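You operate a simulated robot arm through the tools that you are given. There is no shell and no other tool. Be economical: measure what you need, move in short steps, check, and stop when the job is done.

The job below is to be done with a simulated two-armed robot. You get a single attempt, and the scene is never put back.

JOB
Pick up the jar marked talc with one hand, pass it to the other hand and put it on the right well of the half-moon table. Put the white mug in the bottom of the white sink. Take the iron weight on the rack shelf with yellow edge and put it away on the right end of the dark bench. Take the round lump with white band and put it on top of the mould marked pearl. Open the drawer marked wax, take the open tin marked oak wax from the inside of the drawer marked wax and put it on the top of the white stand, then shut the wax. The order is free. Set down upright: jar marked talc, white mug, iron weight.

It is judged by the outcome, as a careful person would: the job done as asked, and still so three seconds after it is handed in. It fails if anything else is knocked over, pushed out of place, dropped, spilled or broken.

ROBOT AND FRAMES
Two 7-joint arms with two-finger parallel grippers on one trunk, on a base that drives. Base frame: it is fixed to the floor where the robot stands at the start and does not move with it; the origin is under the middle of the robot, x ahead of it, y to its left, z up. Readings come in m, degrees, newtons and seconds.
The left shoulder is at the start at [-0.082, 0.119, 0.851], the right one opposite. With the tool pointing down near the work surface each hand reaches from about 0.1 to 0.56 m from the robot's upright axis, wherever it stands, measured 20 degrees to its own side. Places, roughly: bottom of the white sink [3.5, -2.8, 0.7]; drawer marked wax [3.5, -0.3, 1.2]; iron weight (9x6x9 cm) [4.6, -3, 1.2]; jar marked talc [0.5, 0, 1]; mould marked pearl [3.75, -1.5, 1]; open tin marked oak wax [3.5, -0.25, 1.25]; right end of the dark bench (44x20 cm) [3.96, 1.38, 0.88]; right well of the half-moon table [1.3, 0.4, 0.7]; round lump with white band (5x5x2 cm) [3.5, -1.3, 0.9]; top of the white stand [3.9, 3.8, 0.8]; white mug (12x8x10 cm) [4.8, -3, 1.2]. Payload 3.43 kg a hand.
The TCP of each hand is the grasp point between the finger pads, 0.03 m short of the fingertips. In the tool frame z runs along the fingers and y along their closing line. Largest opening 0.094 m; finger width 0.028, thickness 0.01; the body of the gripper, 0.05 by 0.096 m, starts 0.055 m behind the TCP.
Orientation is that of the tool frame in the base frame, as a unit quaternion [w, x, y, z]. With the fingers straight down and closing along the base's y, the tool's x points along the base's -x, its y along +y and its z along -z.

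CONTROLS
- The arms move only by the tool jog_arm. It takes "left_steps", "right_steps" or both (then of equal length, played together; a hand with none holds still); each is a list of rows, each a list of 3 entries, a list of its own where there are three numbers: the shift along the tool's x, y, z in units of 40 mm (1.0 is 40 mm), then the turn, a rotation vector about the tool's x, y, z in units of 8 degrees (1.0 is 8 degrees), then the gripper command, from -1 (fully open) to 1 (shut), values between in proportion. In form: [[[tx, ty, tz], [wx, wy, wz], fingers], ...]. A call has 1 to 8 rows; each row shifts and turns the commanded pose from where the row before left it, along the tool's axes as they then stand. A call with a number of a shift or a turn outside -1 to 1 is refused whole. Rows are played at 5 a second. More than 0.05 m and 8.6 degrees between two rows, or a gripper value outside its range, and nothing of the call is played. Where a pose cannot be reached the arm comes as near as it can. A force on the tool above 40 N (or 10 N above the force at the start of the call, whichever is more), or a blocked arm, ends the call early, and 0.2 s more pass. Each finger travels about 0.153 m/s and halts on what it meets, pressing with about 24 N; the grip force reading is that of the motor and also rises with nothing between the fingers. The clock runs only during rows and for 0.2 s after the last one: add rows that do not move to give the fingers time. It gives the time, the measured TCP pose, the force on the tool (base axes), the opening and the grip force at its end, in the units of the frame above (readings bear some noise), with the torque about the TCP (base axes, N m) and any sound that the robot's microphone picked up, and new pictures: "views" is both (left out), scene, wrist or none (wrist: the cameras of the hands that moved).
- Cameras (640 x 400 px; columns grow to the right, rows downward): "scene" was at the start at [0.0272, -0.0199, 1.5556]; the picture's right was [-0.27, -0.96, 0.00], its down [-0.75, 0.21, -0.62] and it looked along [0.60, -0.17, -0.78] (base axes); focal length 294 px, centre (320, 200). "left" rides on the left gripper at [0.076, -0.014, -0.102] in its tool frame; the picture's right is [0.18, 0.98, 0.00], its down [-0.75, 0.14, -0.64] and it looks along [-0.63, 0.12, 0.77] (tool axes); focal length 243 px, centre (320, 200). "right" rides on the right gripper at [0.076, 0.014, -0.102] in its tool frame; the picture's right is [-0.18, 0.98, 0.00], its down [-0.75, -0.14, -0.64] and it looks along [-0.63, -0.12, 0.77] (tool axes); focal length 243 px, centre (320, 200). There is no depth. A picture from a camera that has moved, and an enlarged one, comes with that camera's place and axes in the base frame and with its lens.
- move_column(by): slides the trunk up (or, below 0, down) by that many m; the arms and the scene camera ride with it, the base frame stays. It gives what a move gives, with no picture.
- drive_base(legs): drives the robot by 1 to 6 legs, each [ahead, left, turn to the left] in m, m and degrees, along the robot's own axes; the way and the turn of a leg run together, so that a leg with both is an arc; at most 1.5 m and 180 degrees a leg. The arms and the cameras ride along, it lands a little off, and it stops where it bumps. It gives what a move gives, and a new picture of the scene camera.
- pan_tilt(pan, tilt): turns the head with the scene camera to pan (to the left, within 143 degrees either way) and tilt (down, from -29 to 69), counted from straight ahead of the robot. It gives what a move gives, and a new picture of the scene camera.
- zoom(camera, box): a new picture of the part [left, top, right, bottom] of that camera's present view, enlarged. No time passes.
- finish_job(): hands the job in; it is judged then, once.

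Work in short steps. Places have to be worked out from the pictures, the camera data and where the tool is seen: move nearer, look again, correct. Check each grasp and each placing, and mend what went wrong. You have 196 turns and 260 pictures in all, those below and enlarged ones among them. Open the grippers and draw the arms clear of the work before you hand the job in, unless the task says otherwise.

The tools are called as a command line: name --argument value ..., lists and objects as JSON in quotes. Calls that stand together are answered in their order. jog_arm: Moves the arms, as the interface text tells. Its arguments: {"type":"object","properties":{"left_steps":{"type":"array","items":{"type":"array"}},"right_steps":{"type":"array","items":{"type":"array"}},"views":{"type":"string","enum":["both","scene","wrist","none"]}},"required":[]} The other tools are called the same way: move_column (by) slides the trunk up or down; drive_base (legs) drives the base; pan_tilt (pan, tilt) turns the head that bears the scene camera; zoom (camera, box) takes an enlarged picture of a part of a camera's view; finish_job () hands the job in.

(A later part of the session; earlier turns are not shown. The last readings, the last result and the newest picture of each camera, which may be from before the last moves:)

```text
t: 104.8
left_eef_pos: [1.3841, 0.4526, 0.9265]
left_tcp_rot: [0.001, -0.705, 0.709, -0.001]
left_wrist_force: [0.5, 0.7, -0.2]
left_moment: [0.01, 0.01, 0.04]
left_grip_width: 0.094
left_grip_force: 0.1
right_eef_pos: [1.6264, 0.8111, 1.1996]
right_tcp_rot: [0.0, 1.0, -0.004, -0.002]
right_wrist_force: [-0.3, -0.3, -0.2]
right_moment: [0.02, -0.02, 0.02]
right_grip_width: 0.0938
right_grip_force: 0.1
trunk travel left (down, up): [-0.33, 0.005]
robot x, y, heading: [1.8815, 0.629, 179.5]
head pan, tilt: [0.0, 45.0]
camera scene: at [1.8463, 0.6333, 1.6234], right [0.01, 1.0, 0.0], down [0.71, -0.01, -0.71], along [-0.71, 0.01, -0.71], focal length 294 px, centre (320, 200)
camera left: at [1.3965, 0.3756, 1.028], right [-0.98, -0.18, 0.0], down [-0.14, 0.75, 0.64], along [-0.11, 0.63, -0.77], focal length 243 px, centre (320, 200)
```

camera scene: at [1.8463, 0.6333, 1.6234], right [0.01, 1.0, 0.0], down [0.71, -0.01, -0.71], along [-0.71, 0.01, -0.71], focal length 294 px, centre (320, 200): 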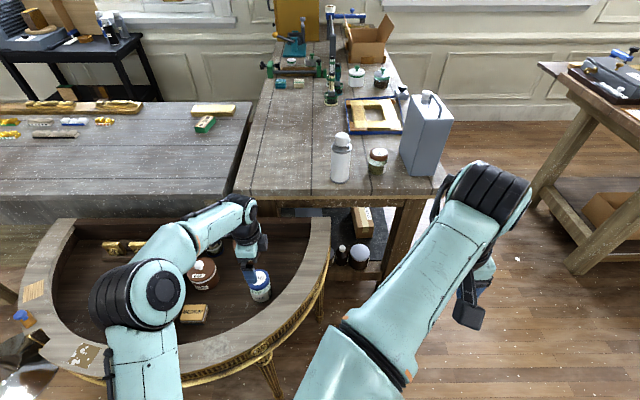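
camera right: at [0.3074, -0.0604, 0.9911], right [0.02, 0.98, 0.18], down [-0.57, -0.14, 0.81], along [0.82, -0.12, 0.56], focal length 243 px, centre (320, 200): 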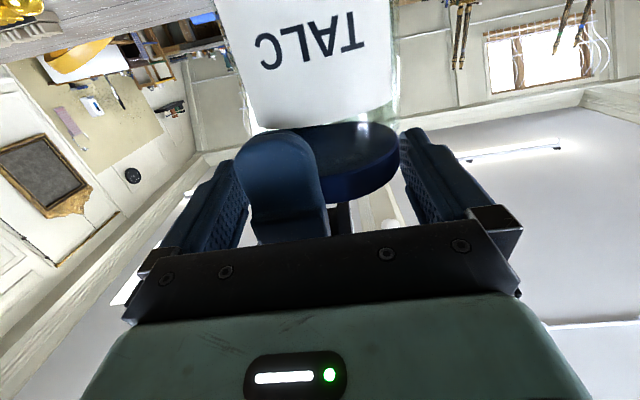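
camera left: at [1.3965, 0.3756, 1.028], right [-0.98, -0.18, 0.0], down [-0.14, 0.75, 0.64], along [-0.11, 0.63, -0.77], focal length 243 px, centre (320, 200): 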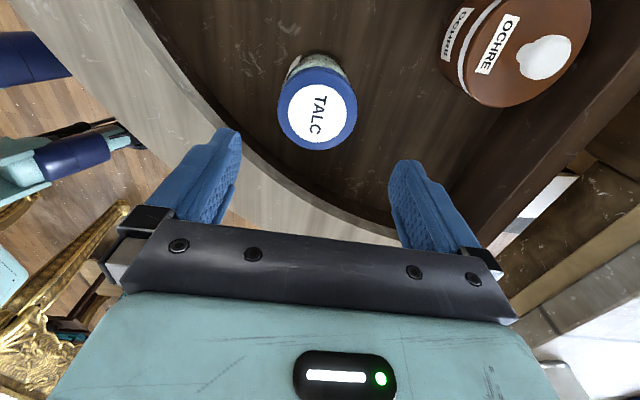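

Talc jar stands upright in the right well. Now raising and tucking the left arm and rotating it back.

jog_arm --left_steps '[[[0, 0, -1], [0, 0, 0], -1], [[0, 0, -1], [0, 0, 0], -1], [[0, 0, -1], [0, 0, 0], -1], [[0, -0.8, -1], [0, 0, 0], -1], [[0, -0.8, -1], [0, 0, 0], -1], [[0, -0.8, -0.5], [0, 0, 0], -1], [[0, -0.8, 0], [0, 0, 0], -1], [[0, -0.6, 0], [0, 0, 0], -1]]' --views "none"

jog_arm --left_steps '[[[0, 0, 0], [0, 0, -1], -1], [[0, 0, 0], [0, 0, -1], -1], [[0, 0, 0], [0, 0, -1], -1], [[0, 0, 0], [0, 0, -1], -1], [[0, 0, 0], [0, 0, -1], -1], [[0, 0, 0], [0, 0, -1], -1], [[0, 0, 0], [0, 0, -1], -1], [[0, 0, 0], [0, 0, -1], -1]]' --views "none"

jog_arm --left_steps '[[[0, 0, 0], [0, 0, -1], -1], [[0, 0, 0], [0, 0, -1], -1], [[0, 0, 0], [0, 0, -1], -1], [[0, 0, 0], [0, 0, -0.25], -1]]' --views "none"

```text
refused: row 4 steps farther than a row can; nothing moved
```

```text
t: 106.6
left_eef_pos: [1.3848, 0.4516, 0.926]
left_tcp_rot: [0.001, 0.974, -0.228, 0.0]
left_wrist_force: [-0.1, 0.1, 0.0]
left_moment: [-0.04, -0.04, -0.01]
left_grip_width: 0.0939
left_grip_force: 0.1
right_eef_pos: [1.6274, 0.8112, 1.1995]
right_tcp_rot: [0.0, 1.0, -0.005, -0.002]
right_wrist_force: [-0.8, -0.8, 0.5]
right_moment: [-0.02, -0.02, 0.02]
right_grip_width: 0.0939
right_grip_force: 0.0
trunk travel left (down, up): [-0.33, 0.005]
robot x, y, heading: [1.8855, 0.6272, 179.3]
head pan, tilt: [0.0, 45.0]
```

```text
t: 107.6
left_eef_pos: [1.3837, 0.4518, 0.9265]
left_tcp_rot: [0.001, 1.0, -0.003, 0.0]
left_wrist_force: [-0.4, -0.5, -0.4]
left_moment: [-0.02, -0.02, -0.03]
left_grip_width: 0.0938
left_grip_force: 0.1
right_eef_pos: [1.6262, 0.8118, 1.1996]
right_tcp_rot: [0.0, 1.0, -0.004, -0.003]
right_wrist_force: [0.0, -0.7, 0.1]
right_moment: [0.01, 0.01, 0.01]
right_grip_width: 0.0943
right_grip_force: 0.0
trunk travel left (down, up): [-0.33, 0.005]
robot x, y, heading: [1.8784, 0.6304, 179.7]
head pan, tilt: [0.0, 45.0]
```

Now lift and retract the left in its straight orientation.

jog_arm --left_steps '[[[0, 0, -1], [0, 0, 0], -1], [[0, 0, -1], [0, 0, 0], -1], [[0, 0, -1], [0, 0, 0], -1], [[0.7, 0, -0.7], [0, 0, 0], -1], [[0.7, 0, -0.7], [0, 0, 0], -1], [[0.7, 0, -0.7], [0, 0, 0], -1], [[0.9, 0, 0], [0, 0, 0], -1], [[0.9, 0, 0], [0, 0, 0], -1]]' --views "none"

drive_base --legs '[[-0.4, 0, 0], [0, 0, 180]]'

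pan_tilt --pan -40 --tilt 25

```text
t: 109.4
left_eef_pos: [1.5396, 0.4495, 1.1293]
left_tcp_rot: [0.0, 1.0, -0.004, 0.0]
left_wrist_force: [0.2, 0.2, -0.7]
left_moment: [-0.05, 0.01, 0.02]
left_grip_width: 0.0944
left_grip_force: 0.1
right_eef_pos: [1.6263, 0.8102, 1.1997]
right_tcp_rot: [-0.001, 1.0, -0.005, -0.003]
right_wrist_force: [0.0, 0.0, 1.2]
right_moment: [-0.03, 0.01, 0.01]
right_grip_width: 0.0941
right_grip_force: 0.1
trunk travel left (down, up): [-0.33, 0.005]
robot x, y, heading: [1.8847, 0.6335, 179.4]
head pan, tilt: [0.0, 45.0]
```

```text
t: 119.3
left_eef_pos: [2.6281, 0.8163, 1.1284]
left_tcp_rot: [0.0, -0.004, 1.0, -0.001]
left_wrist_force: [0.7, 0.8, 0.1]
left_moment: [-0.03, 0.01, 0.04]
left_grip_width: 0.0938
left_grip_force: 0.0
right_eef_pos: [2.5469, 0.4546, 1.1993]
right_tcp_rot: [0.002, -0.004, 1.0, 0.002]
right_wrist_force: [0.4, 0.5, -0.2]
right_moment: [0.01, 0.0, 0.0]
right_grip_width: 0.0944
right_grip_force: 0.0
trunk travel left (down, up): [-0.33, 0.005]
robot x, y, heading: [2.2876, 0.6301, 0.6]
head pan, tilt: [0.0, 45.0]
camera scene: at [2.3219, 0.6298, 1.6233], right [0.01, -1.0, 0.0], down [-0.71, -0.01, -0.71], along [0.71, 0.01, -0.71], focal length 294 px, centre (320, 200)
```

scene: 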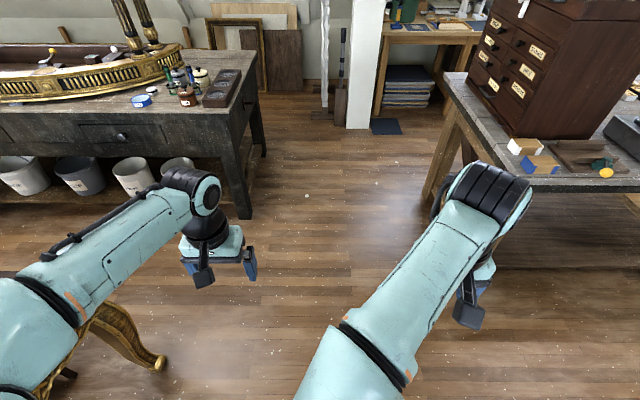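

```text
t: 120.4
left_eef_pos: [2.6291, 0.8158, 1.1282]
left_tcp_rot: [0.0, -0.004, 1.0, 0.0]
left_wrist_force: [-0.2, -0.2, -0.8]
left_moment: [-0.01, 0.0, -0.02]
left_grip_width: 0.094
left_grip_force: 0.0
right_eef_pos: [2.5489, 0.4542, 1.1987]
right_tcp_rot: [0.002, -0.004, 1.0, 0.0]
right_wrist_force: [-0.2, -0.8, -0.8]
right_moment: [0.0, 0.01, -0.01]
right_grip_width: 0.0942
right_grip_force: 0.0
trunk travel left (down, up): [-0.33, 0.005]
robot x, y, heading: [2.2919, 0.6319, 0.6]
head pan, tilt: [-40.0, 25.0]
camera scene: at [2.3118, 0.5705, 1.6539], right [-0.64, -0.77, 0.0], down [-0.33, 0.27, -0.91], along [0.7, -0.58, -0.42], focal length 294 px, centre (320, 200)
```

scene: 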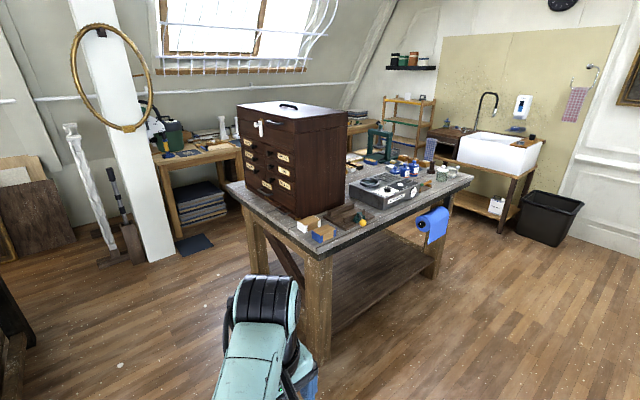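

Now the chest. I'll zoom in on its labelled drawer face (it faces +y).

zoom --camera "scene" --box '[220, 90, 380, 250]'

zoom --camera "scene" --box '[340, 70, 560, 220]'

```text
2.50 times, centred on (300, 170) of scene
camera zoom: at [2.3118, 0.5705, 1.6539], right [-0.64, -0.77, 0.0], down [-0.33, 0.27, -0.91], along [0.7, -0.58, -0.42], focal length 734 px, centre (370, 275)
```

zoom: 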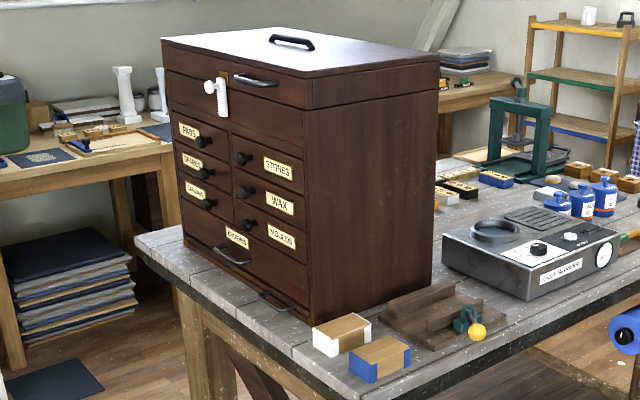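

```text
2.67 times, centred on (450, 145) of scene
camera zoom: at [2.3118, 0.5705, 1.6539], right [-0.64, -0.77, 0.0], down [-0.33, 0.27, -0.91], along [0.7, -0.58, -0.42], focal length 784 px, centre (-27, 347)
```

zoom: 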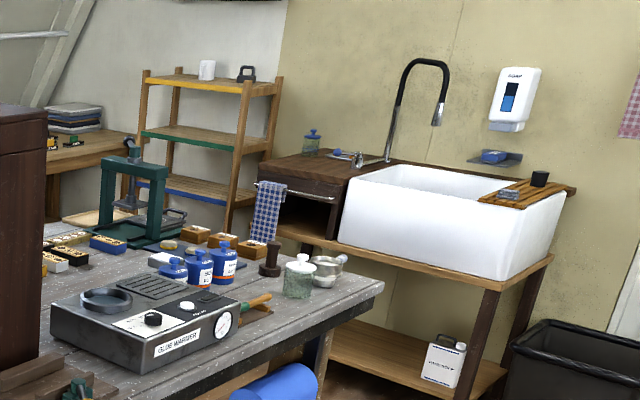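

The WAX drawer is in the right column, middle row, with a knob at about (3.69, -0.18, 1.14). I'll turn to face −y and strafe to x≈3.62.

drive_base --legs '[[0, 0, -90.6], [0, 1.33, 0]]'

pan_tilt --pan 0 --tilt 30

```text
t: 136.1
left_eef_pos: [3.8042, 0.2992, 1.129]
left_tcp_rot: [0.0, 0.705, 0.71, 0.0]
left_wrist_force: [-0.2, 0.6, 0.7]
left_moment: [-0.02, -0.01, 0.01]
left_grip_width: 0.0939
left_grip_force: 0.1
right_eef_pos: [3.4435, 0.3805, 1.2001]
right_tcp_rot: [0.001, 0.704, 0.71, -0.001]
right_wrist_force: [-0.5, -0.1, 0.5]
right_moment: [0.0, -0.02, 0.01]
right_grip_width: 0.0939
right_grip_force: 0.0
trunk travel left (down, up): [-0.33, 0.005]
robot x, y, heading: [3.6139, 0.6428, -89.7]
head pan, tilt: [-40.0, 25.0]
camera scene: at [3.5564, 0.6156, 1.6539], right [-0.77, 0.64, 0.0], down [0.27, 0.33, -0.91], along [-0.58, -0.7, -0.42], focal length 294 px, centre (320, 200)
```

scene: 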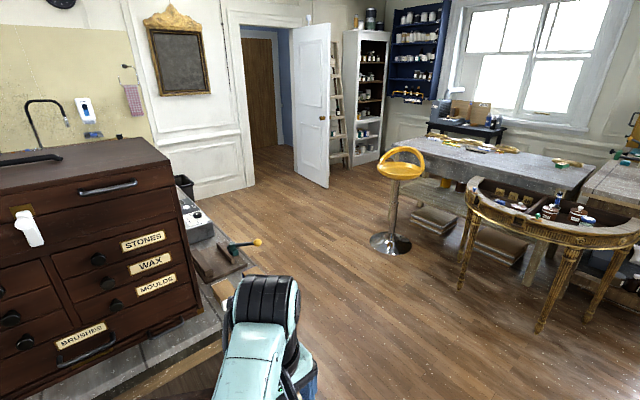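

```text
t: 137.1
left_eef_pos: [3.8044, 0.3003, 1.1288]
left_tcp_rot: [0.0, 0.704, 0.71, 0.0]
left_wrist_force: [-1.1, -0.2, 0.2]
left_moment: [0.03, 0.01, 0.03]
left_grip_width: 0.0943
left_grip_force: 0.0
right_eef_pos: [3.4428, 0.3798, 1.1989]
right_tcp_rot: [0.001, 0.704, 0.71, -0.001]
right_wrist_force: [0.1, -0.4, 0.6]
right_moment: [0.02, -0.01, -0.01]
right_grip_width: 0.0943
right_grip_force: 0.1
trunk travel left (down, up): [-0.33, 0.005]
robot x, y, heading: [3.6194, 0.6445, -89.7]
head pan, tilt: [0.0, 30.0]
camera scene: at [3.6156, 0.5962, 1.646], right [-1.0, -0.01, 0.0], down [0.0, 0.5, -0.87], along [0.01, -0.87, -0.5], focal length 294 px, centre (320, 200)
```

scene: 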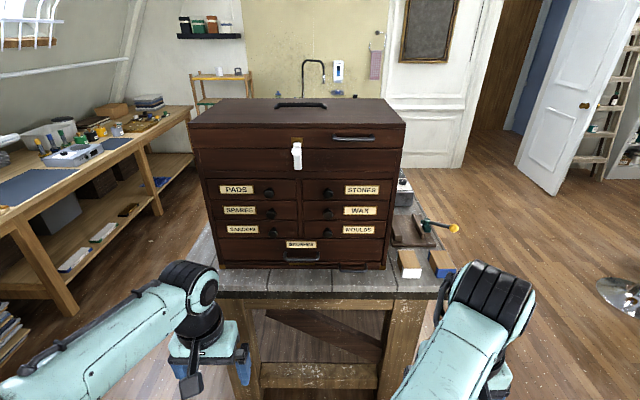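

The knob triangulates to about (3.60, -0.158, 1.17) and the drawer spans x≈3.41–3.66. I'll pitch the left hand forward at knob height and shift the base right so the knob lies on its left side.

jog_arm --left_steps '[[[-0.3, -0.3, -0.15], [0, -1, 0], -0.3], [[-0.32, -0.3, -0.107], [0, -1, 0], -0.3], [[-0.33, -0.3, -0.06], [0, -1, 0], -0.3], [[-0.335, -0.3, -0.015], [0, -1, 0], -0.3], [[-0.334, -0.3, 0.032], [0, -1, 0], -0.3], [[-0.326, -0.3, 0.078], [0, -1, 0], -0.3], [[-0.312, -0.3, 0.123], [0, -1, 0], -0.3], [[-0.292, -0.3, 0.165], [0, -1, 0], -0.3]]' --views "none"

drive_base --legs '[[0.22, -0.11, -0.3]]'

zoom --camera "left" --box '[0, 0, 640, 400]'

```text
t: 138.9
left_eef_pos: [3.7102, 0.2036, 1.1768]
left_tcp_rot: [0.376, 0.597, 0.602, -0.373]
left_wrist_force: [-0.2, -0.1, 0.0]
left_moment: [0.02, 0.0, -0.04]
left_grip_width: 0.0612
left_grip_force: 0.0
right_eef_pos: [3.4424, 0.3794, 1.1996]
right_tcp_rot: [0.001, 0.704, 0.711, -0.001]
right_wrist_force: [0.2, 0.2, -0.1]
right_moment: [0.0, -0.02, -0.03]
right_grip_width: 0.0941
right_grip_force: 0.0
trunk travel left (down, up): [-0.33, 0.005]
robot x, y, heading: [3.6148, 0.6398, -89.5]
head pan, tilt: [0.0, 30.0]
```

```text
t: 140.7
left_eef_pos: [3.5974, -0.0134, 1.1767]
left_tcp_rot: [0.376, 0.598, 0.601, -0.373]
left_wrist_force: [0.0, 0.3, -1.0]
left_moment: [-0.02, 0.0, -0.01]
left_grip_width: 0.0612
left_grip_force: 0.1
right_eef_pos: [3.332, 0.1672, 1.1993]
right_tcp_rot: [0.001, 0.707, 0.707, -0.001]
right_wrist_force: [-0.5, -1.1, -0.1]
right_moment: [-0.01, -0.02, 0.02]
right_grip_width: 0.0942
right_grip_force: 0.0
trunk travel left (down, up): [-0.33, 0.005]
robot x, y, heading: [3.5082, 0.4257, -89.9]
head pan, tilt: [0.0, 30.0]
camera scene: at [3.5067, 0.3807, 1.6458], right [-1.0, 0.0, 0.0], down [0.0, 0.5, -0.87], along [0.0, -0.87, -0.5], focal length 294 px, centre (320, 200)
```

scene: 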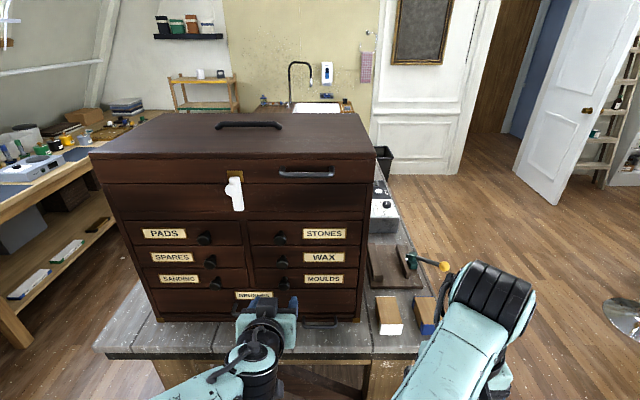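

```text
1.00 times, centred on (320, 200) of left (not enlarged: the box is as wide or as high as the picture)
camera zoom: at [3.5821, 0.1124, 1.1528], right [0.98, 0.08, -0.17], down [0.14, 0.25, 0.96], along [0.12, -0.97, 0.23], focal length 243 px, centre (320, 200)
```

zoom: 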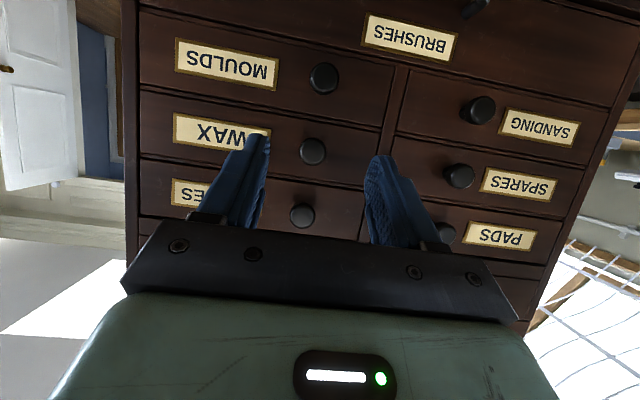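

The knob is at (3.598, -0.16, 1.166), well aligned. I'll advance to it.

jog_arm --left_steps '[[[-0.324, 0, 0.778], [0, 0, 0], -0.3], [[-0.324, 0, 0.778], [0, 0, 0], -0.3], [[-0.324, 0, 0.778], [0, 0, 0], -0.3], [[-0.324, 0, 0.7], [0, 0, 0], -0.3]]' --views "both"

```text
t: 141.7
left_eef_pos: [3.5982, -0.1406, 1.1714]
left_tcp_rot: [0.375, 0.599, 0.6, -0.375]
left_wrist_force: [0.6, 10.0, 0.4]
left_moment: [0.0, 0.07, -0.23]
left_grip_width: 0.061
left_grip_force: 0.1
right_eef_pos: [3.3322, 0.1685, 1.1989]
right_tcp_rot: [0.002, 0.706, 0.708, -0.003]
right_wrist_force: [0.3, 0.0, -0.3]
right_moment: [-0.02, -0.01, -0.01]
right_grip_width: 0.0938
right_grip_force: 0.1
trunk travel left (down, up): [-0.33, 0.005]
robot x, y, heading: [3.5075, 0.4259, -89.9]
head pan, tilt: [0.0, 30.0]
camera scene: at [3.5072, 0.384, 1.6459], right [-1.0, 0.0, 0.0], down [0.0, 0.5, -0.87], along [0.0, -0.87, -0.5], focal length 294 px, centre (320, 200)
camera left: at [3.5831, -0.0165, 1.1472], right [0.98, 0.08, -0.17], down [0.14, 0.25, 0.96], along [0.12, -0.97, 0.23], focal length 243 px, centre (320, 200)
```

scene: 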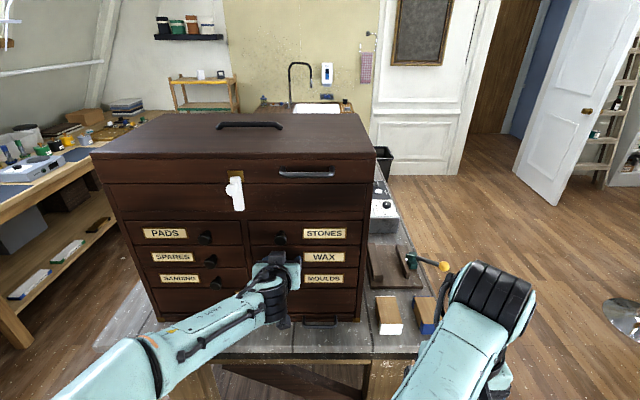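
left: 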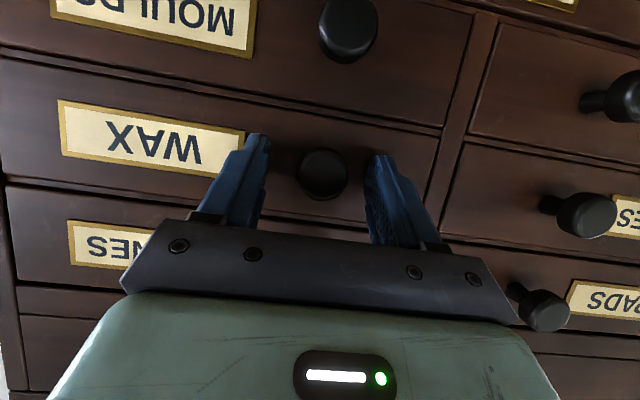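

The tips touch the drawer face and the knob is between the fingers. I'll back off 4 mm and grip.

jog_arm --left_steps '[[[0.04, 0, -0.1], [0, 0, 0], -0.3], [[0, 0, 0], [0, 0, 0], 1], [[0, 0, 0], [0, 0, 0], 1], [[0, 0, 0], [0, 0, 0], 1]]' --views "wrist"

```text
t: 142.7
left_eef_pos: [3.5985, -0.1401, 1.1724]
left_tcp_rot: [0.376, 0.598, 0.601, -0.374]
left_wrist_force: [2.4, -0.4, 1.6]
left_moment: [-0.18, 0.0, 0.08]
left_grip_width: 0.0282
left_grip_force: 44.6
right_eef_pos: [3.3325, 0.1658, 1.1985]
right_tcp_rot: [0.0, 0.707, 0.707, -0.003]
right_wrist_force: [-0.3, 0.0, -0.1]
right_moment: [0.01, -0.05, 0.02]
right_grip_width: 0.0939
right_grip_force: 0.1
trunk travel left (down, up): [-0.33, 0.005]
robot x, y, heading: [3.5105, 0.4307, -89.8]
head pan, tilt: [0.0, 30.0]
camera left: at [3.5835, -0.0157, 1.1476], right [0.98, 0.08, -0.17], down [0.14, 0.25, 0.96], along [0.12, -0.97, 0.23], focal length 243 px, centre (320, 200)
```

left: 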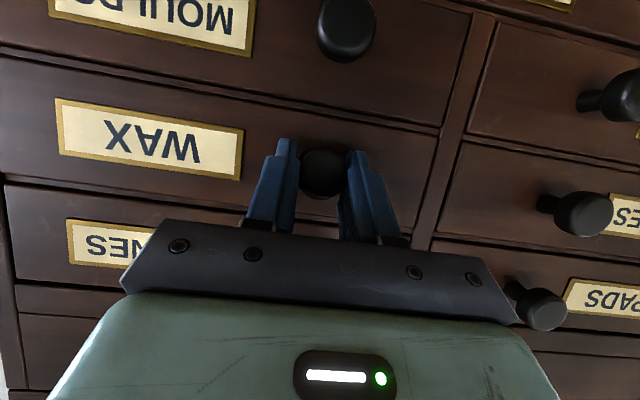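

Knob gripped (28 mm). Now I pull by driving the base back 0.15 m.

drive_base --legs '[[-0.15, 0, 0]]'

```text
t: 144.1
left_eef_pos: [3.5991, 0.005, 1.1721]
left_tcp_rot: [0.375, 0.599, 0.601, -0.374]
left_wrist_force: [3.2, -0.9, 4.5]
left_moment: [0.51, -0.15, -0.06]
left_grip_width: 0.0282
left_grip_force: 44.5
right_eef_pos: [3.3334, 0.3119, 1.2005]
right_tcp_rot: [0.001, 0.706, 0.708, -0.003]
right_wrist_force: [-1.0, -0.3, 0.0]
right_moment: [0.02, -0.02, -0.02]
right_grip_width: 0.0941
right_grip_force: 0.2
trunk travel left (down, up): [-0.33, 0.005]
robot x, y, heading: [3.5074, 0.5709, -89.8]
head pan, tilt: [0.0, 30.0]
camera scene: at [3.5072, 0.5259, 1.6462], right [-1.0, 0.0, 0.0], down [0.0, 0.5, -0.87], along [0.0, -0.87, -0.5], focal length 294 px, centre (320, 200)
```

scene: 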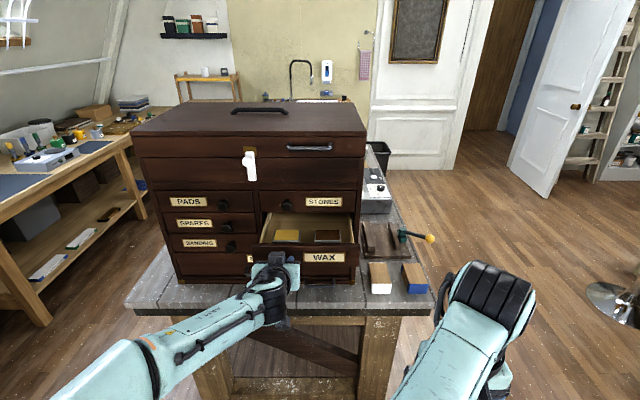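

The drawer slides open and shows two items inside, so I'll zoom in.

zoom --camera "scene" --box '[240, 200, 380, 290]'

```text
4.44 times, centred on (310, 245) of scene
camera zoom: at [3.5072, 0.5259, 1.6462], right [-1.0, 0.0, 0.0], down [0.0, 0.5, -0.87], along [0.0, -0.87, -0.5], focal length 1306 px, centre (364, 0)
```

zoom: 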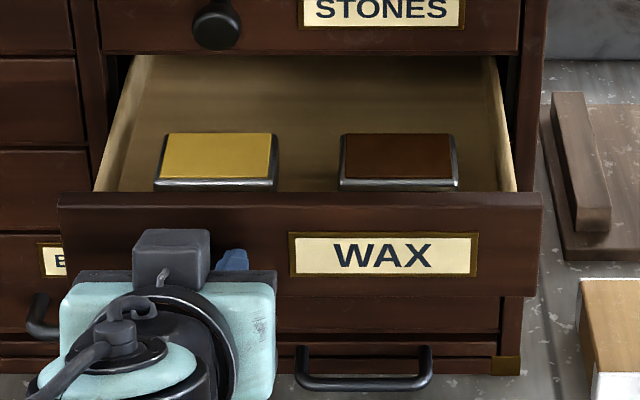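

Two open tins sit in the drawer, yellow and brown. I'll pull 6 cm more for hand room, then release the knob.

drive_base --legs '[[-0.06, 0, 0]]'

jog_arm --left_steps '[[[0, 0, 0], [0, 0, 0], 0], [[0, 0, 0], [0, 0, 0], -0.3], [[0, 0, 0], [0, 0, 0], -0.3], [[0.44, 0, -0.9], [0, 0, 0], -0.3], [[0.44, 0, -0.9], [0, 0, 0], -0.3]]' --views "scene"

```text
t: 145.1
left_eef_pos: [3.597, 0.0647, 1.173]
left_tcp_rot: [0.375, 0.599, 0.601, -0.373]
left_wrist_force: [1.4, -1.3, 2.0]
left_moment: [0.69, -0.16, -0.08]
left_grip_width: 0.028
left_grip_force: 44.3
right_eef_pos: [3.3317, 0.3703, 1.1998]
right_tcp_rot: [0.0, 0.707, 0.707, -0.002]
right_wrist_force: [0.2, 0.4, 0.9]
right_moment: [-0.02, -0.02, -0.01]
right_grip_width: 0.0939
right_grip_force: 0.2
trunk travel left (down, up): [-0.33, 0.005]
robot x, y, heading: [3.5109, 0.6306, -90.1]
head pan, tilt: [0.0, 30.0]
camera scene: at [3.5068, 0.5845, 1.6463], right [-1.0, 0.0, 0.0], down [0.0, 0.5, -0.87], along [0.0, -0.87, -0.5], focal length 294 px, centre (320, 200)
```

scene: 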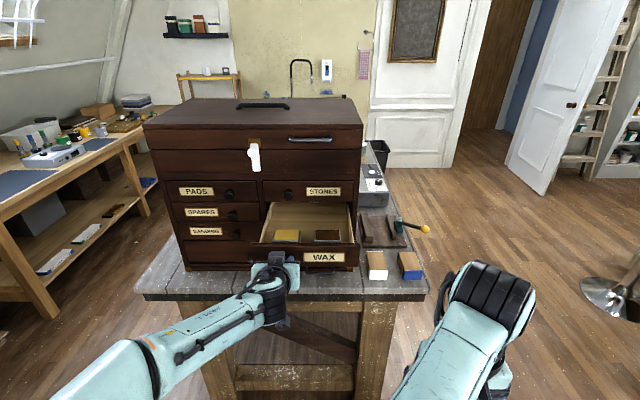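

```text
t: 146.3
left_eef_pos: [3.6, 0.1467, 1.1714]
left_tcp_rot: [0.376, 0.599, 0.6, -0.374]
left_wrist_force: [-0.1, -0.4, 0.3]
left_moment: [-0.02, 0.0, 0.01]
left_grip_width: 0.0611
left_grip_force: 0.0
right_eef_pos: [3.3324, 0.3729, 1.1988]
right_tcp_rot: [0.002, 0.706, 0.708, -0.003]
right_wrist_force: [-0.1, 1.5, 0.0]
right_moment: [0.01, 0.02, -0.01]
right_grip_width: 0.094
right_grip_force: 0.0
trunk travel left (down, up): [-0.33, 0.005]
robot x, y, heading: [3.5052, 0.6325, -89.9]
head pan, tilt: [0.0, 30.0]
camera scene: at [3.5067, 0.5872, 1.6459], right [-1.0, 0.0, 0.0], down [0.0, 0.5, -0.87], along [0.0, -0.87, -0.5], focal length 294 px, centre (320, 200)
```

scene: 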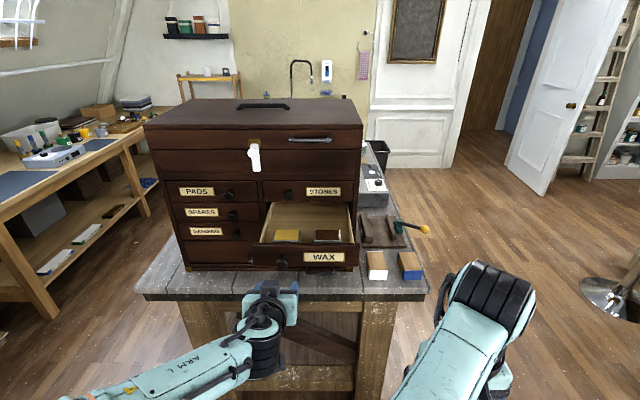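

Released. I'll rotate the left hand back to vertical in place (clear of the drawer), raising it slightly.

jog_arm --left_steps '[[[-0.2, 0.3, -0.1], [0, 1, 0], -1], [[-0.2, 0.3, -0.1], [0, 1, 0], -1], [[-0.15, 0.3, -0.15], [0, 1, 0], -1], [[-0.15, 0.3, -0.2], [0, 1, 0], -1], [[-0.1, 0.3, -0.2], [0, 1, 0], -1], [[-0.1, 0.2, -0.2], [0, 1, 0], -1], [[0, 0, -0.2], [0, 1, 0], -1], [[0, 0, -0.2], [0, 1, 0], -1]]' --views "scene"

```text
t: 148.1
left_eef_pos: [3.6759, 0.1471, 1.2252]
left_tcp_rot: [0.023, 0.695, 0.718, -0.034]
left_wrist_force: [-0.3, 0.2, 0.6]
left_moment: [-0.01, -0.03, -0.03]
left_grip_width: 0.094
left_grip_force: 0.1
left hand out of reach, approached as far as the arm can: row 8
right_eef_pos: [3.3315, 0.371, 1.1981]
right_tcp_rot: [0.001, 0.707, 0.708, -0.002]
right_wrist_force: [-0.1, -0.2, -0.9]
right_moment: [-0.01, -0.03, -0.01]
right_grip_width: 0.094
right_grip_force: 0.1
trunk travel left (down, up): [-0.33, 0.005]
robot x, y, heading: [3.5066, 0.6288, -89.9]
head pan, tilt: [0.0, 30.0]
camera scene: at [3.5068, 0.5863, 1.646], right [-1.0, 0.0, 0.0], down [0.0, 0.5, -0.87], along [0.0, -0.87, -0.5], focal length 294 px, centre (320, 200)
```

scene: 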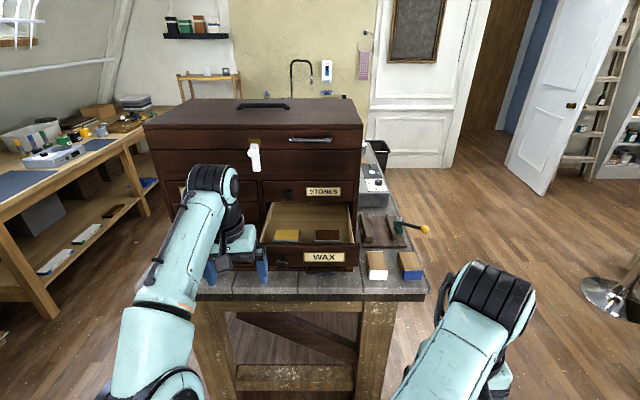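

Now retract the left and bring the right hand out over the drawer to look with its camera.

jog_arm --left_steps '[[[0.9, 0.3, 0], [0, 0, 0], -1], [[0.9, 0.3, 0], [0, 0, 0], -1], [[0.9, 0.3, 0], [0, 0, 0], -1], [[0.9, 0.3, 0], [0, 0, 0], -1]]' --right_steps '[[[-0.7, 0.7, -0.5], [0, 0, 0], -1], [[-0.7, 0.7, -0.5], [0, 0, 0], -1], [[-0.7, 0.7, -0.5], [0, 0, 0], -1], [[-0.7, 0.7, 0], [0, 0, 0], -1]]' --views "none"

drive_base --legs '[[0.1, 0, 0]]'

zoom --camera "right" --box '[0, 0, 640, 400]'

```text
t: 149.1
left_eef_pos: [3.7193, 0.2911, 1.2138]
left_tcp_rot: [0.024, 0.694, 0.718, -0.036]
left_wrist_force: [-0.4, 0.3, 0.2]
left_moment: [0.0, -0.03, 0.0]
left_grip_width: 0.0937
left_grip_force: 0.1
right_eef_pos: [3.4446, 0.2599, 1.2594]
right_tcp_rot: [0.001, 0.707, 0.707, -0.001]
right_wrist_force: [0.4, -0.3, -0.4]
right_moment: [0.0, -0.03, 0.0]
right_grip_width: 0.094
right_grip_force: 0.0
trunk travel left (down, up): [-0.33, 0.005]
robot x, y, heading: [3.5089, 0.631, -89.8]
head pan, tilt: [0.0, 30.0]
```

```text
t: 150.2
left_eef_pos: [3.7194, 0.1916, 1.2138]
left_tcp_rot: [0.024, 0.696, 0.717, -0.035]
left_wrist_force: [-0.5, -0.5, -0.1]
left_moment: [0.01, 0.0, 0.0]
left_grip_width: 0.094
left_grip_force: 0.0
right_eef_pos: [3.4442, 0.1618, 1.2582]
right_tcp_rot: [0.0, 0.707, 0.707, -0.002]
right_wrist_force: [0.4, 1.0, 0.4]
right_moment: [-0.01, -0.03, -0.01]
right_grip_width: 0.0941
right_grip_force: 0.1
trunk travel left (down, up): [-0.33, 0.005]
robot x, y, heading: [3.505, 0.5313, -89.9]
head pan, tilt: [0.0, 30.0]
camera scene: at [3.5066, 0.4869, 1.6457], right [-1.0, 0.0, 0.0], down [0.0, 0.5, -0.87], along [0.0, -0.87, -0.5], focal length 294 px, centre (320, 200)
```

scene: 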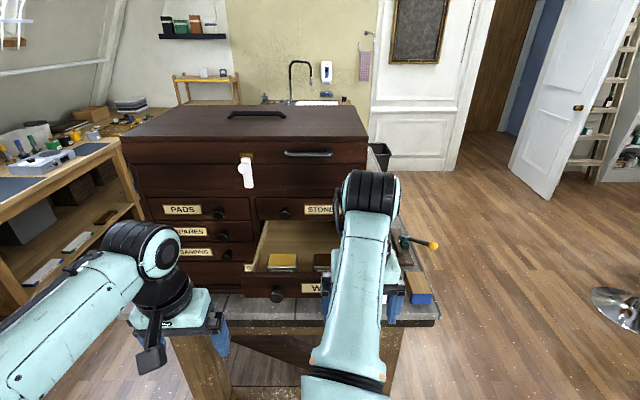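

```text
1.00 times, centred on (320, 200) of right (not enlarged: the box is as wide or as high as the picture)
camera zoom: at [3.459, 0.2382, 1.3608], right [0.98, -0.18, 0.0], down [-0.14, -0.75, 0.65], along [-0.12, -0.63, -0.76], focal length 243 px, centre (320, 200)
```

zoom: 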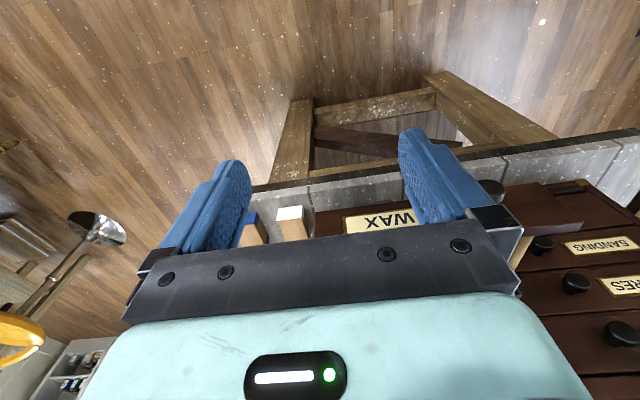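

I need to look further in. I'll move the left further aside, then drive 0.12 m closer.

jog_arm --left_steps '[[[0.6, 0.8, 0], [0, 0, 0], -1], [[0.6, 0.8, 0], [0, 0, 0], -1], [[0.6, 0.8, 0], [0, 0, 0], -1]]' --views "none"

drive_base --legs '[[0.13, 0, 0]]'

zoom --camera "right" --box '[0, 0, 640, 400]'

```text
t: 151.0
left_eef_pos: [3.8142, 0.2662, 1.2069]
left_tcp_rot: [0.022, 0.696, 0.717, -0.036]
left_wrist_force: [0.3, 0.7, -0.2]
left_moment: [-0.02, 0.0, 0.0]
left_grip_width: 0.0941
left_grip_force: 0.0
right_eef_pos: [3.4444, 0.1625, 1.26]
right_tcp_rot: [0.001, 0.707, 0.707, -0.003]
right_wrist_force: [-0.1, 0.3, 0.0]
right_moment: [-0.03, 0.04, 0.02]
right_grip_width: 0.0939
right_grip_force: 0.0
trunk travel left (down, up): [-0.33, 0.005]
robot x, y, heading: [3.5086, 0.5342, -90.0]
head pan, tilt: [0.0, 30.0]
```

```text
t: 152.3
left_eef_pos: [3.8143, 0.1408, 1.207]
left_tcp_rot: [0.023, 0.694, 0.719, -0.035]
left_wrist_force: [0.6, -0.3, 0.1]
left_moment: [0.01, -0.02, -0.01]
left_grip_width: 0.0939
left_grip_force: 0.0
right_eef_pos: [3.4453, 0.0358, 1.2581]
right_tcp_rot: [0.001, 0.706, 0.709, -0.001]
right_wrist_force: [0.5, 0.0, 0.7]
right_moment: [0.0, 0.01, -0.01]
right_grip_width: 0.0941
right_grip_force: 0.0
trunk travel left (down, up): [-0.33, 0.005]
robot x, y, heading: [3.5089, 0.4034, -89.7]
head pan, tilt: [0.0, 30.0]
camera scene: at [3.5069, 0.3609, 1.6457], right [-1.0, 0.0, 0.0], down [0.0, 0.5, -0.87], along [0.0, -0.87, -0.5], focal length 294 px, centre (320, 200)
```

scene: 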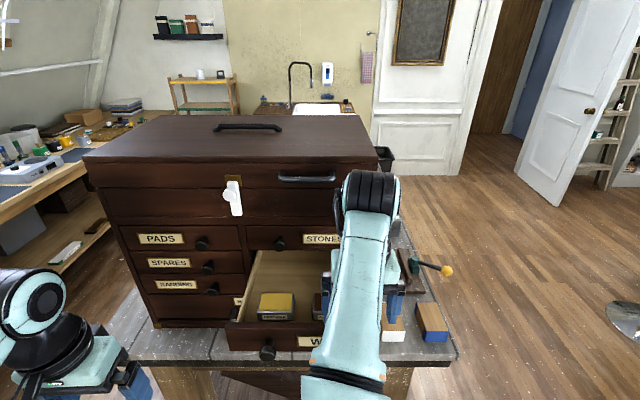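

```text
1.00 times, centred on (320, 200) of right (not enlarged: the box is as wide or as high as the picture)
camera zoom: at [3.4598, 0.1122, 1.3609], right [0.98, -0.18, 0.0], down [-0.14, -0.75, 0.65], along [-0.12, -0.63, -0.76], focal length 243 px, centre (320, 200)
```

zoom: 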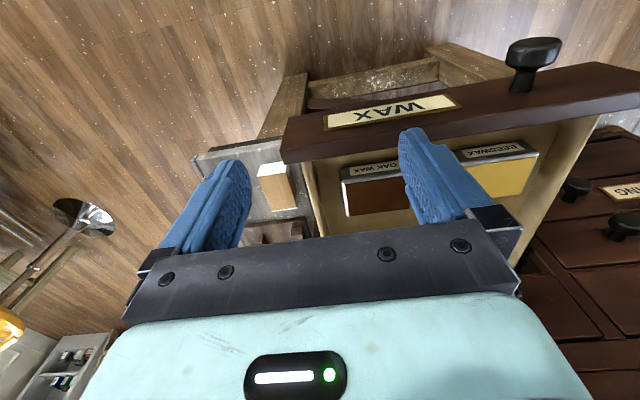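

The right tin reads OAK WAX and its centre is at about (3.49, -0.048). I'll move the right hand above it with an 84 mm opening.

jog_arm --right_steps '[[[-0.7, 0.37, 0], [0, 0, 0], -0.787], [[-0.7, 0.37, 0], [0, 0, 0], -0.787], [[-0.7, 0.37, 0], [0, 0, 0], -0.787], [[0, 0, 0.3], [0, 0, 0], -0.787]]' --views "both"

```text
t: 153.3
left_eef_pos: [3.8137, 0.1394, 1.2067]
left_tcp_rot: [0.023, 0.694, 0.719, -0.035]
left_wrist_force: [0.2, 0.8, 0.0]
left_moment: [0.02, 0.0, 0.0]
left_grip_width: 0.0941
left_grip_force: 0.1
right_eef_pos: [3.4691, -0.0202, 1.2119]
right_tcp_rot: [0.001, 0.706, 0.708, -0.002]
right_wrist_force: [0.8, -0.2, 0.3]
right_moment: [0.02, 0.05, 0.03]
right_grip_width: 0.0839
right_grip_force: 0.1
right hand out of reach, approached as far as the arm can: row 1, 2, 3
trunk travel left (down, up): [-0.33, 0.005]
robot x, y, heading: [3.5076, 0.4057, -89.9]
head pan, tilt: [0.0, 30.0]
camera scene: at [3.5072, 0.3604, 1.6459], right [-1.0, 0.0, 0.0], down [0.0, 0.5, -0.87], along [0.0, -0.87, -0.5], focal length 294 px, centre (320, 200)
camera right: at [3.4843, 0.0555, 1.3148], right [0.98, -0.18, 0.0], down [-0.14, -0.75, 0.65], along [-0.12, -0.63, -0.76], focal length 243 px, centre (320, 200)
```

scene: 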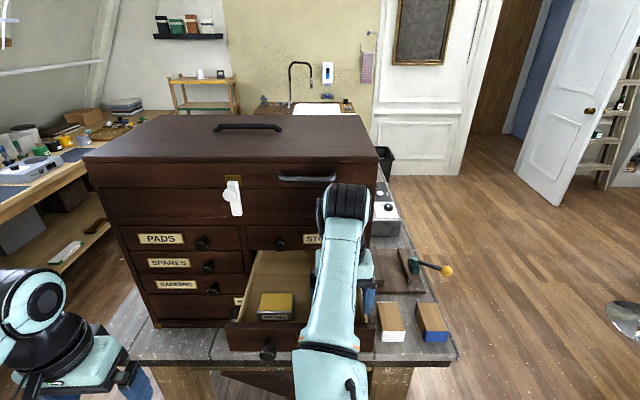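
right: 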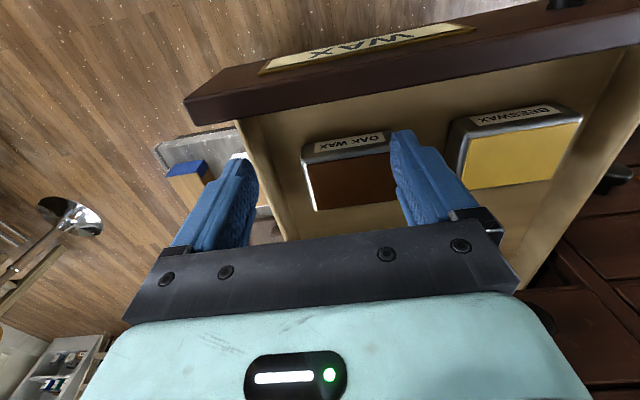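

I'll raise 2 cm, drive 4 cm forward for reach, then correct.

jog_arm --right_steps '[[[0, 0.45, -0.6], [0, 0, 0], -0.787]]' --views "none"

drive_base --legs '[[0.05, 0, 0]]'

zoom --camera "right" --box '[160, 80, 560, 330]'

```text
t: 153.7
left_eef_pos: [3.8141, 0.14, 1.2066]
left_tcp_rot: [0.023, 0.694, 0.718, -0.036]
left_wrist_force: [0.1, 0.7, -0.3]
left_moment: [0.0, -0.02, 0.0]
left_grip_width: 0.0939
left_grip_force: 0.0
right_eef_pos: [3.4804, -0.0117, 1.2255]
right_tcp_rot: [0.001, 0.705, 0.709, -0.003]
right_wrist_force: [0.6, 0.8, 0.2]
right_moment: [-0.01, 0.02, 0.0]
right_grip_width: 0.0841
right_grip_force: 0.1
right hand out of reach, approached as far as the arm can: row 1
trunk travel left (down, up): [-0.33, 0.005]
robot x, y, heading: [3.507, 0.4058, -90.1]
head pan, tilt: [0.0, 30.0]
```

```text
t: 154.6
left_eef_pos: [3.8148, 0.0929, 1.2062]
left_tcp_rot: [0.024, 0.693, 0.72, -0.036]
left_wrist_force: [0.9, -0.1, -0.3]
left_moment: [0.03, -0.02, 0.04]
left_grip_width: 0.0937
left_grip_force: 0.1
right_eef_pos: [3.4787, -0.0588, 1.2246]
right_tcp_rot: [0.003, 0.705, 0.709, -0.003]
right_wrist_force: [-0.2, -0.3, -0.1]
right_moment: [0.0, -0.01, 0.01]
right_grip_width: 0.0838
right_grip_force: 0.0
trunk travel left (down, up): [-0.33, 0.005]
robot x, y, heading: [3.5076, 0.36, -89.8]
head pan, tilt: [0.0, 30.0]
camera scene: at [3.5071, 0.313, 1.6456], right [-1.0, 0.0, 0.0], down [0.0, 0.5, -0.87], along [0.0, -0.87, -0.5], focal length 294 px, centre (320, 200)
```

scene: 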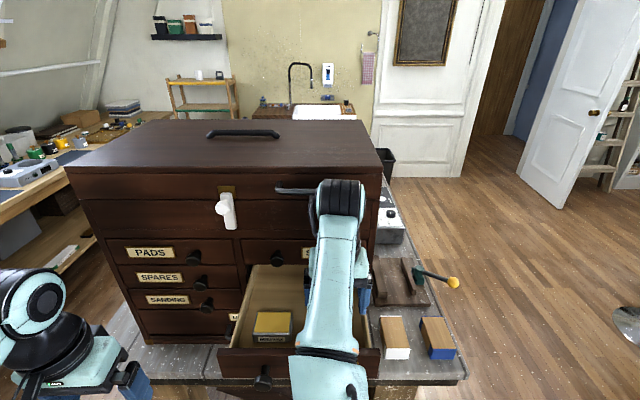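

```text
1.60 times, centred on (360, 205) of right
camera zoom: at [3.4946, 0.0181, 1.3269], right [0.98, -0.18, 0.0], down [-0.14, -0.75, 0.65], along [-0.12, -0.64, -0.76], focal length 388 px, centre (256, 192)
```

zoom: 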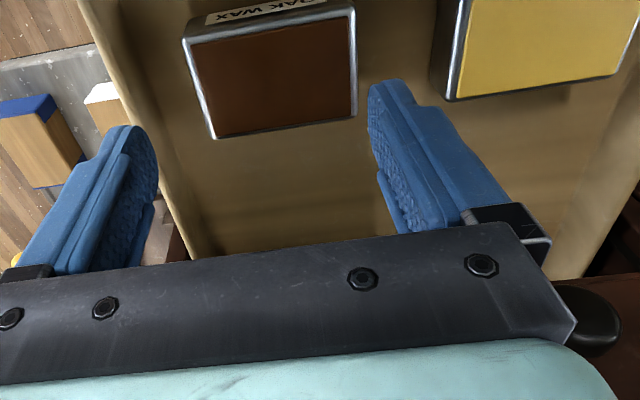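

The tin centre is confirmed at (3.49, -0.05). I'll correct and descend.

jog_arm --right_steps '[[[0.22, 0.27, 0], [0, 0, 0], -0.787], [[0, 0, 0.5], [0, 0, 0], -0.787], [[0, 0, 0.4], [0, 0, 0], -0.787]]' --views "wrist"

```text
t: 155.4
left_eef_pos: [3.8146, 0.0902, 1.2067]
left_tcp_rot: [0.024, 0.694, 0.719, -0.035]
left_wrist_force: [0.5, -0.1, 0.1]
left_moment: [0.01, -0.03, -0.03]
left_grip_width: 0.094
left_grip_force: 0.0
right_eef_pos: [3.4898, -0.0529, 1.1885]
right_tcp_rot: [0.002, 0.706, 0.709, -0.003]
right_wrist_force: [0.9, -0.1, 1.0]
right_moment: [0.0, 0.02, 0.02]
right_grip_width: 0.0839
right_grip_force: 0.1
trunk travel left (down, up): [-0.33, 0.005]
robot x, y, heading: [3.5098, 0.356, -89.8]
head pan, tilt: [0.0, 30.0]
camera right: at [3.5045, 0.0238, 1.2912], right [0.98, -0.18, 0.0], down [-0.14, -0.75, 0.65], along [-0.12, -0.64, -0.76], focal length 243 px, centre (320, 200)
```

right: 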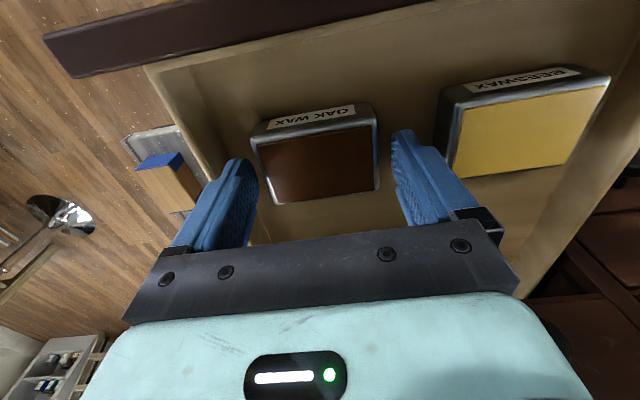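

Centred. I'll descend another 14 mm gently, then grip.

jog_arm --right_steps '[[[0, 0, 0.18], [0, 0, 0], -0.787], [[0, 0, 0.18], [0, 0, 0], -0.787]]' --views "wrist"

```text
t: 156.0
left_eef_pos: [3.8136, 0.0918, 1.2069]
left_tcp_rot: [0.023, 0.694, 0.719, -0.036]
left_wrist_force: [0.8, 0.2, 0.0]
left_moment: [0.0, 0.01, 0.03]
left_grip_width: 0.0939
left_grip_force: 0.0
right_eef_pos: [3.4905, -0.0516, 1.1751]
right_tcp_rot: [0.003, 0.705, 0.709, -0.003]
right_wrist_force: [-0.4, 0.1, -0.3]
right_moment: [-0.01, 0.0, 0.0]
right_grip_width: 0.084
right_grip_force: 0.1
trunk travel left (down, up): [-0.33, 0.005]
robot x, y, heading: [3.5101, 0.3542, -89.7]
head pan, tilt: [0.0, 30.0]
camera right: at [3.5049, 0.0248, 1.2768], right [0.98, -0.18, 0.0], down [-0.14, -0.75, 0.65], along [-0.12, -0.64, -0.76], focal length 243 px, centre (320, 200)
```

right: 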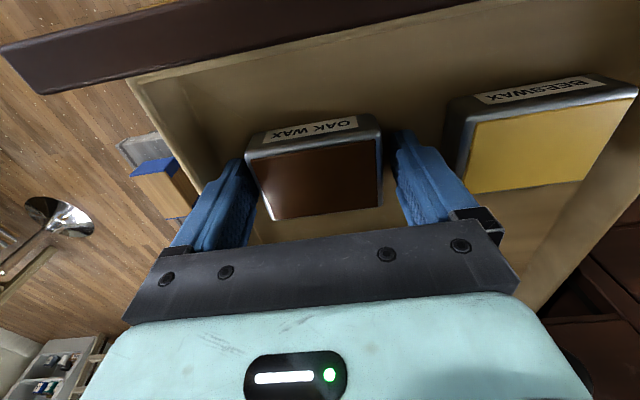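

Fingers straddle the tin. Closing and lifting slightly.

jog_arm --right_steps '[[[0, 0, 0.05], [0, 0, 0], 1], [[0, 0, 0], [0, 0, 0], 1], [[0, 0, 0], [0, 0, 0], 1], [[0, 0, -0.4], [0, 0, 0], 1], [[0, 0, -0.4], [0, 0, 0], 1]]' --views "wrist"

```text
t: 157.2
left_eef_pos: [3.8137, 0.0906, 1.2061]
left_tcp_rot: [0.023, 0.694, 0.718, -0.035]
left_wrist_force: [0.0, -0.3, -0.2]
left_moment: [0.02, -0.02, 0.03]
left_grip_width: 0.0937
left_grip_force: 0.1
right_eef_pos: [3.4904, -0.0509, 1.2035]
right_tcp_rot: [0.002, 0.706, 0.708, -0.001]
right_wrist_force: [-0.5, 0.2, -3.9]
right_moment: [0.04, 0.0, -0.02]
right_grip_width: 0.0719
right_grip_force: 24.2
trunk travel left (down, up): [-0.33, 0.005]
robot x, y, heading: [3.5082, 0.3584, -89.9]
head pan, tilt: [0.0, 30.0]
camera right: at [3.5044, 0.026, 1.3057], right [0.98, -0.18, 0.0], down [-0.14, -0.75, 0.65], along [-0.12, -0.64, -0.76], focal length 243 px, centre (320, 200)
```

right: 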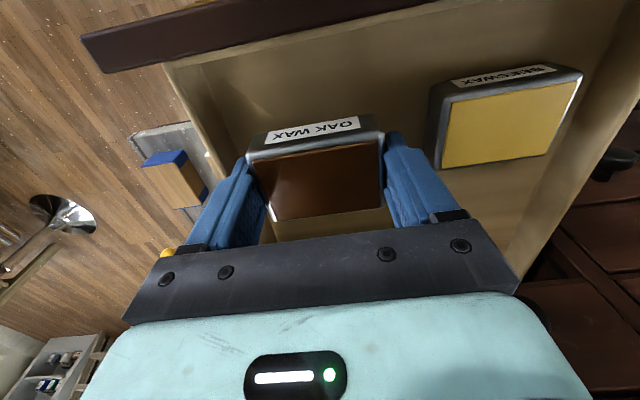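

Held (−3.9 N). Lifting higher, then backing the base away.

jog_arm --right_steps '[[[0, 0, -0.5], [0, 0, 0], 1], [[0.1, 0, -0.5], [0, 0, 0], 1], [[0.1, 0, -0.5], [0, 0, 0], 1]]' --views "both"

```text
t: 158.0
left_eef_pos: [3.8145, 0.0908, 1.2065]
left_tcp_rot: [0.023, 0.694, 0.719, -0.035]
left_wrist_force: [-0.1, 0.7, -0.1]
left_moment: [0.0, 0.0, -0.02]
left_grip_width: 0.094
left_grip_force: 0.0
right_eef_pos: [3.4801, -0.0303, 1.2467]
right_tcp_rot: [0.003, 0.705, 0.709, -0.003]
right_wrist_force: [0.0, 0.1, -3.5]
right_moment: [-0.01, -0.03, 0.02]
right_grip_width: 0.0715
right_grip_force: 23.8
right hand out of reach, approached as far as the arm can: row 2, 3
trunk travel left (down, up): [-0.33, 0.005]
robot x, y, heading: [3.5103, 0.3534, -90.0]
head pan, tilt: [0.0, 30.0]
camera scene: at [3.5067, 0.3111, 1.6459], right [-1.0, 0.0, 0.0], down [0.0, 0.5, -0.87], along [0.0, -0.87, -0.5], focal length 294 px, centre (320, 200)
camera right: at [3.4947, 0.0464, 1.3489], right [0.98, -0.18, 0.0], down [-0.14, -0.75, 0.65], along [-0.11, -0.64, -0.76], focal length 243 px, centre (320, 200)
```

scene: 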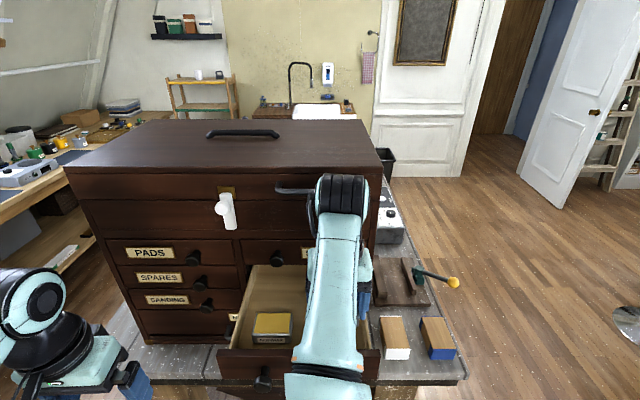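
right: 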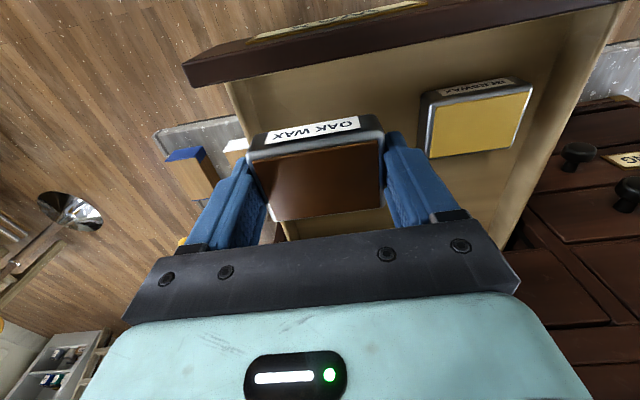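

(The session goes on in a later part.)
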